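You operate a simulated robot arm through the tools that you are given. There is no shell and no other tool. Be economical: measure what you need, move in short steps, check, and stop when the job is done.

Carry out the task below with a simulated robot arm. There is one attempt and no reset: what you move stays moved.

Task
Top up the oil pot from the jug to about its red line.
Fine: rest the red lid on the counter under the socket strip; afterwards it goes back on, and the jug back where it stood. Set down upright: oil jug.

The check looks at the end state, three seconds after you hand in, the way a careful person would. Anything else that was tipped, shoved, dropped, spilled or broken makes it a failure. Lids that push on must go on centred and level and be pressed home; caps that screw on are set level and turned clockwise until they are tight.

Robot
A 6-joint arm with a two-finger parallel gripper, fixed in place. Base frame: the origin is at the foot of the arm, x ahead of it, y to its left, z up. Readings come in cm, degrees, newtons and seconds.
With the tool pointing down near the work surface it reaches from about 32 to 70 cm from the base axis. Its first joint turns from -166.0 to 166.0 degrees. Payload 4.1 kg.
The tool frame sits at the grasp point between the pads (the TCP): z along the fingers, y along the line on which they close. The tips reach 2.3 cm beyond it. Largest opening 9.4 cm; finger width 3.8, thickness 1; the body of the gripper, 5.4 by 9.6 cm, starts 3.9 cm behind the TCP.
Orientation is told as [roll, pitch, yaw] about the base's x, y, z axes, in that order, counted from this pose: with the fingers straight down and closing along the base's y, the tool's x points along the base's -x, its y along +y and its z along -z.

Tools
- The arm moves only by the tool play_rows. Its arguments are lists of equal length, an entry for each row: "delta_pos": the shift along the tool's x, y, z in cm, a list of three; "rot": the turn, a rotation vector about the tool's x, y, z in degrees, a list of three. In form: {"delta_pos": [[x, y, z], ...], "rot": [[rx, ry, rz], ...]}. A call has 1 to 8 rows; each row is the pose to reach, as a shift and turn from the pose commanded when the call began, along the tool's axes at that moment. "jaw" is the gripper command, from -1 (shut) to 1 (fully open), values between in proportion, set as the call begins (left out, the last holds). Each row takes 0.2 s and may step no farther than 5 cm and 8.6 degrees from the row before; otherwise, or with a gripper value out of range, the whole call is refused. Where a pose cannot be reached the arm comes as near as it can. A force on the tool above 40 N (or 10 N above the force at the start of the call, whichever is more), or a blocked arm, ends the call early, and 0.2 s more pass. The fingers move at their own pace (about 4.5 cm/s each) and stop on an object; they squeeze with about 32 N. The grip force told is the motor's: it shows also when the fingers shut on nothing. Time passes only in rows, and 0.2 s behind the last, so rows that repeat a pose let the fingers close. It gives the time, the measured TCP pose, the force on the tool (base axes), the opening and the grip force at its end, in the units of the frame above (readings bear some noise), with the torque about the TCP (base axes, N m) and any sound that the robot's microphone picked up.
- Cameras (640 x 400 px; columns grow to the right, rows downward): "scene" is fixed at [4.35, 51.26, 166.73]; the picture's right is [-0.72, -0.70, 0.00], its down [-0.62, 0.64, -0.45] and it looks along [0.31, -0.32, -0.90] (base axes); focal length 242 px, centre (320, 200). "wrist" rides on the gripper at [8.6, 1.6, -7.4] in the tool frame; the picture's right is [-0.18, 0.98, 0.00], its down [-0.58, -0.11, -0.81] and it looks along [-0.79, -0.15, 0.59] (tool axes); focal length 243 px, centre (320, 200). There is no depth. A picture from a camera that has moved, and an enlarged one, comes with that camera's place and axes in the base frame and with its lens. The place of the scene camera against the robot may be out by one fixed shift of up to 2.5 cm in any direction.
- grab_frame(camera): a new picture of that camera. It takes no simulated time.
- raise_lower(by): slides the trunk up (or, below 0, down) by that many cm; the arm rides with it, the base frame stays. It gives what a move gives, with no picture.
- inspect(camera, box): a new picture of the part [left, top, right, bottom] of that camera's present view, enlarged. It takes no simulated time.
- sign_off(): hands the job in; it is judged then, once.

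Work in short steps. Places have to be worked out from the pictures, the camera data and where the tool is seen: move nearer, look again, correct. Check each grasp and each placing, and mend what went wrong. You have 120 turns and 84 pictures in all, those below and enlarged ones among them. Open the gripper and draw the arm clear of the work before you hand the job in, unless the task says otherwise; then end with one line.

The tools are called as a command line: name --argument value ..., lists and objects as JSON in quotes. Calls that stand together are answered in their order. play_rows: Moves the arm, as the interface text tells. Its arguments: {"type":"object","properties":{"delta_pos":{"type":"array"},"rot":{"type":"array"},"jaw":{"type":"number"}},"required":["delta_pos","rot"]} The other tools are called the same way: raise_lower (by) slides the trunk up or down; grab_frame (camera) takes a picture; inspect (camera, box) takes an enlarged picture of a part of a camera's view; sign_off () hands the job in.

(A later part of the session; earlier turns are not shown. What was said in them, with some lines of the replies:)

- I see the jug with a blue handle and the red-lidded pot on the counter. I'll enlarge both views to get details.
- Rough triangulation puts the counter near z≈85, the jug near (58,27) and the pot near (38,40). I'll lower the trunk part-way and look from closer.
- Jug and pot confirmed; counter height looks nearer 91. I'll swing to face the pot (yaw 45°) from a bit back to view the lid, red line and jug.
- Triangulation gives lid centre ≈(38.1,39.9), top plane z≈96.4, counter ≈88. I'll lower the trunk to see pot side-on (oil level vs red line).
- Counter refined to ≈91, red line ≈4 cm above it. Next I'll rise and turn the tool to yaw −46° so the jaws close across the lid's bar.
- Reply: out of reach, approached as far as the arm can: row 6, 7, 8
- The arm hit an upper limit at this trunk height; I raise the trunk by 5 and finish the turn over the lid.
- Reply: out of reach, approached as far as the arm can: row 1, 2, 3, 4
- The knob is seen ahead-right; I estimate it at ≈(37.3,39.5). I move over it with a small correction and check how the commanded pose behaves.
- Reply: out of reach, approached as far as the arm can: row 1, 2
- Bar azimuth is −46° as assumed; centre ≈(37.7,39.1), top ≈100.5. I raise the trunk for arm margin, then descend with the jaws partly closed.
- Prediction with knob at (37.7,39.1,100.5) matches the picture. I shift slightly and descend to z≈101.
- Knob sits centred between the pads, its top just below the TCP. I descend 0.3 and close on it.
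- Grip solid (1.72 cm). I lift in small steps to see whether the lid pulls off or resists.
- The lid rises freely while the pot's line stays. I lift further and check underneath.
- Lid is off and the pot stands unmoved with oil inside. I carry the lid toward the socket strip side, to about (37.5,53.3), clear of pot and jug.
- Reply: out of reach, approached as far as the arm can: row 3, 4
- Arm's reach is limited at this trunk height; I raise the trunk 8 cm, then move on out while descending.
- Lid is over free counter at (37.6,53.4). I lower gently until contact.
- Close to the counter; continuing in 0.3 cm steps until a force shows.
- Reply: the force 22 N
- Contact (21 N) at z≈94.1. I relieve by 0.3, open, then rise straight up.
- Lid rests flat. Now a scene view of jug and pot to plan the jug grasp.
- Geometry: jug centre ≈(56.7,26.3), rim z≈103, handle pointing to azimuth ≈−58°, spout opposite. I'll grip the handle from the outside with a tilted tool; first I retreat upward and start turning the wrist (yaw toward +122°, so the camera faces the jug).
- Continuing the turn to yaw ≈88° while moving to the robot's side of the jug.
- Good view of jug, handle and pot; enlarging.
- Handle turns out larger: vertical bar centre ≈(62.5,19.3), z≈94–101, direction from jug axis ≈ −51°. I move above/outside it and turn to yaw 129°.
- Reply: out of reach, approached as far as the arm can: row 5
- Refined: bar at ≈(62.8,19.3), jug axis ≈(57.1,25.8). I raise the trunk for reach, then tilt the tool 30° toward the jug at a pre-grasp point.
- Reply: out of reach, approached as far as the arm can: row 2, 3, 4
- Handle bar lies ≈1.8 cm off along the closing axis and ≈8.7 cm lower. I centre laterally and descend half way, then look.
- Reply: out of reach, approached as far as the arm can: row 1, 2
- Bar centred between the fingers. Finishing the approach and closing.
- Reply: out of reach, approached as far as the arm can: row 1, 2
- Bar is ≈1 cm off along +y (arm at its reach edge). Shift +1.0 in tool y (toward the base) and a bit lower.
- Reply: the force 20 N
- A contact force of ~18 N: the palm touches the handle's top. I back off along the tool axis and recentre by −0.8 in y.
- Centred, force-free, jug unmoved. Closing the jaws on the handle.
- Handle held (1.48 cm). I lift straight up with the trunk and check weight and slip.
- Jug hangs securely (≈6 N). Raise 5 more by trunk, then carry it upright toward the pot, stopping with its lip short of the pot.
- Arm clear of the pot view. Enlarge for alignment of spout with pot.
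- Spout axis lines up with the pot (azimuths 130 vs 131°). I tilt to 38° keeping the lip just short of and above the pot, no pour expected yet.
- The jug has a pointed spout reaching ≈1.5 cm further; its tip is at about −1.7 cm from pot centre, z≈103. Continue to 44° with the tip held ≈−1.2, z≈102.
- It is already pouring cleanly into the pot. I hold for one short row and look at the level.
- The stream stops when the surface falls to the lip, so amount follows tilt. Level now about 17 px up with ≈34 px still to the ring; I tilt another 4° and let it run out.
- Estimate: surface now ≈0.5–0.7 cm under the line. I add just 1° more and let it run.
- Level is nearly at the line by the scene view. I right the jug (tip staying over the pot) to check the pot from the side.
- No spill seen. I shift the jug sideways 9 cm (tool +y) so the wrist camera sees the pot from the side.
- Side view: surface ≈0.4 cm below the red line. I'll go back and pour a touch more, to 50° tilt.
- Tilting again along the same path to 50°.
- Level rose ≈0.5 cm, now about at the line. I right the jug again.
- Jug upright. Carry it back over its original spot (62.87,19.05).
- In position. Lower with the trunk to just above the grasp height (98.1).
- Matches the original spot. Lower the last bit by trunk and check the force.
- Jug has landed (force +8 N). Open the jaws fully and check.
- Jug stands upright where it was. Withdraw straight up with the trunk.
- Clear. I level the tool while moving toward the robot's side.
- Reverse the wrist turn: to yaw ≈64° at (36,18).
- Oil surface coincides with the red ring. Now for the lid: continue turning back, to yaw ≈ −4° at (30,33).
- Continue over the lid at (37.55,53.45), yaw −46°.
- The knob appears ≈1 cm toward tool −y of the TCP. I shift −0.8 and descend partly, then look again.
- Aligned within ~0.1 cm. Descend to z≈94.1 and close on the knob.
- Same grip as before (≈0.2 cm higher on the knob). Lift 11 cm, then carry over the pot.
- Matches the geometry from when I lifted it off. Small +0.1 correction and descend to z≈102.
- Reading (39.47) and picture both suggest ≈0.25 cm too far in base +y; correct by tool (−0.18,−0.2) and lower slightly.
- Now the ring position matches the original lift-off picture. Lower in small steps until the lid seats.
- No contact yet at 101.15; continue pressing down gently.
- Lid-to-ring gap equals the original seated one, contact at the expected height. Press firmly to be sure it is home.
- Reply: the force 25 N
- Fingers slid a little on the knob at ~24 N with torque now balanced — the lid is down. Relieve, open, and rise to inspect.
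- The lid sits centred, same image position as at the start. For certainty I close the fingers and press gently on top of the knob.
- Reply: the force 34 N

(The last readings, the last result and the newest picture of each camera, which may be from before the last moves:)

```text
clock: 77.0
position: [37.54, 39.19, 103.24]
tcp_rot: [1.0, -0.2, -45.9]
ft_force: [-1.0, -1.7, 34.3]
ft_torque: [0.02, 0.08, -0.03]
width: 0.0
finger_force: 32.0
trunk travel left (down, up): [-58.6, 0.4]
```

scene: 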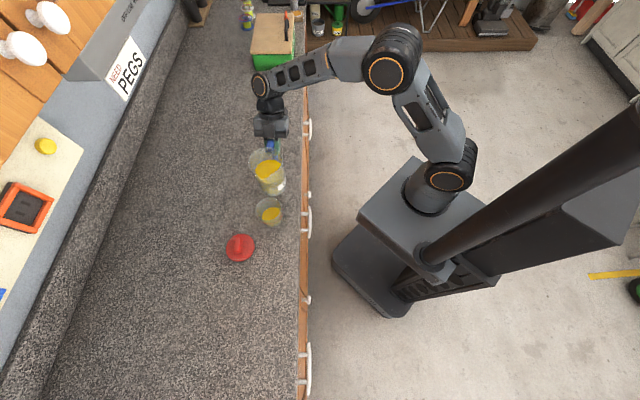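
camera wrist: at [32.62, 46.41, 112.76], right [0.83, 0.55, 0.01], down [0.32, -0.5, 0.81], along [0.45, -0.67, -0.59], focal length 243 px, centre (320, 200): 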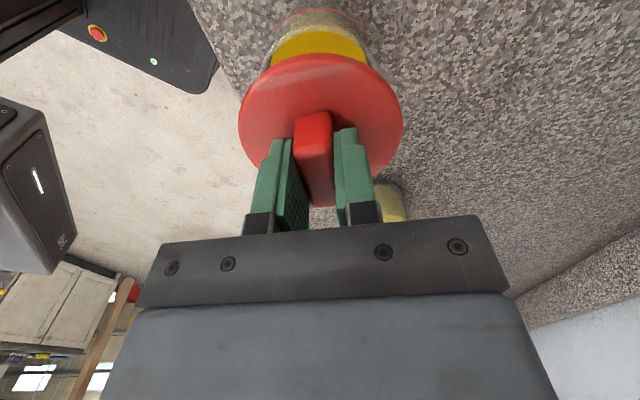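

Firm at 34 N with no give: the lid is home. Rise and draw the arm back toward the base.

play_rows --delta_pos '[[0, 0, -1.5], [0, 0, -4.5], [0, 0, -8]]' --rot '[[0, 0, 0], [0, 0, 0], [0, 0, 0]]' --jaw 0.3

play_rows --delta_pos '[[0, -3, 0], [0, -6, 0], [0, -9, 0], [0, -12, 0], [0, -15, 0]]' --rot '[[0, 0, -8], [0, 0, -16], [0, 0, -24], [0, 0, -32], [0, 0, -40]]'

grab_frame --camera "scene"

inspect --camera "scene" --box '[200, 100, 330, 240]'

grab_frame --camera "wrist"

```text
clock: 77.8
position: [37.62, 39.02, 110.67]
tcp_rot: [0.3, -0.3, -45.8]
ft_force: [-0.1, 0.7, 0.2]
ft_torque: [0.04, 0.01, 0.01]
width: 6.1
finger_force: 0.0
trunk travel left (down, up): [-58.6, 0.4]
```

```text
clock: 79.0
position: [26.69, 28.62, 110.59]
tcp_rot: [0.1, -0.6, -5.6]
ft_force: [-0.8, -0.2, 0.0]
ft_torque: [0.0, -0.02, -0.01]
width: 6.13
finger_force: 0.0
trunk travel left (down, up): [-58.6, 0.4]
```

```text
11 pictures are left
```

scene: 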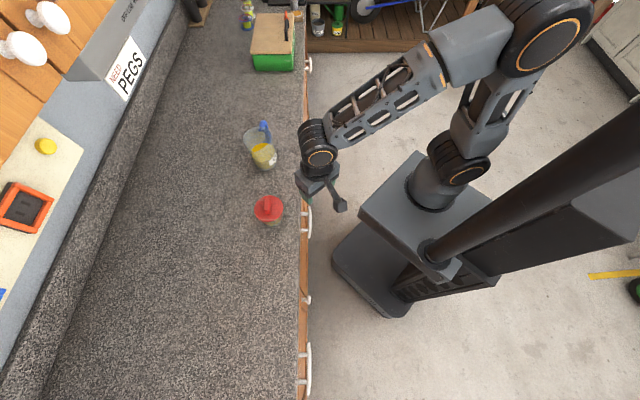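

```text
2.86 times, centred on (265, 170) of scene
camera zoom: at [4.35, 51.26, 166.73], right [-0.72, -0.7, 0.0], down [-0.62, 0.64, -0.45], along [0.31, -0.32, -0.9], focal length 691 px, centre (477, 286)
```

zoom: 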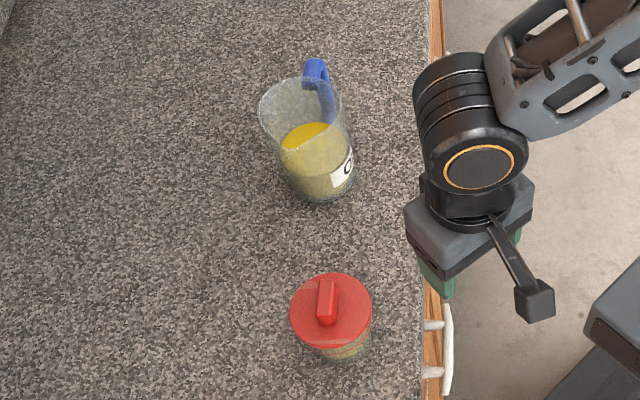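

```text
9 pictures are left
camera wrist: at [18.19, 31.15, 118.04], right [0.28, 0.96, 0.0], down [0.56, -0.17, 0.81], along [0.78, -0.23, -0.58], focal length 243 px, centre (320, 200)
```

wrist: 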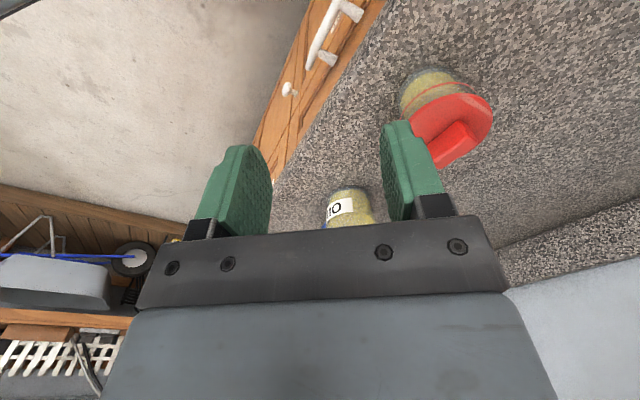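

Everything matches the starting layout (jug upright at its spot, lid level on the pot, no spill), and the arm is clear with the gripper open. Handing in.

sign_off

```text
The job is handed in.
```

The oil pot is filled to about its red line. Its lid is back on, centred and pressed home, the jug stands upright where it was, and no spill showed in the pictures.
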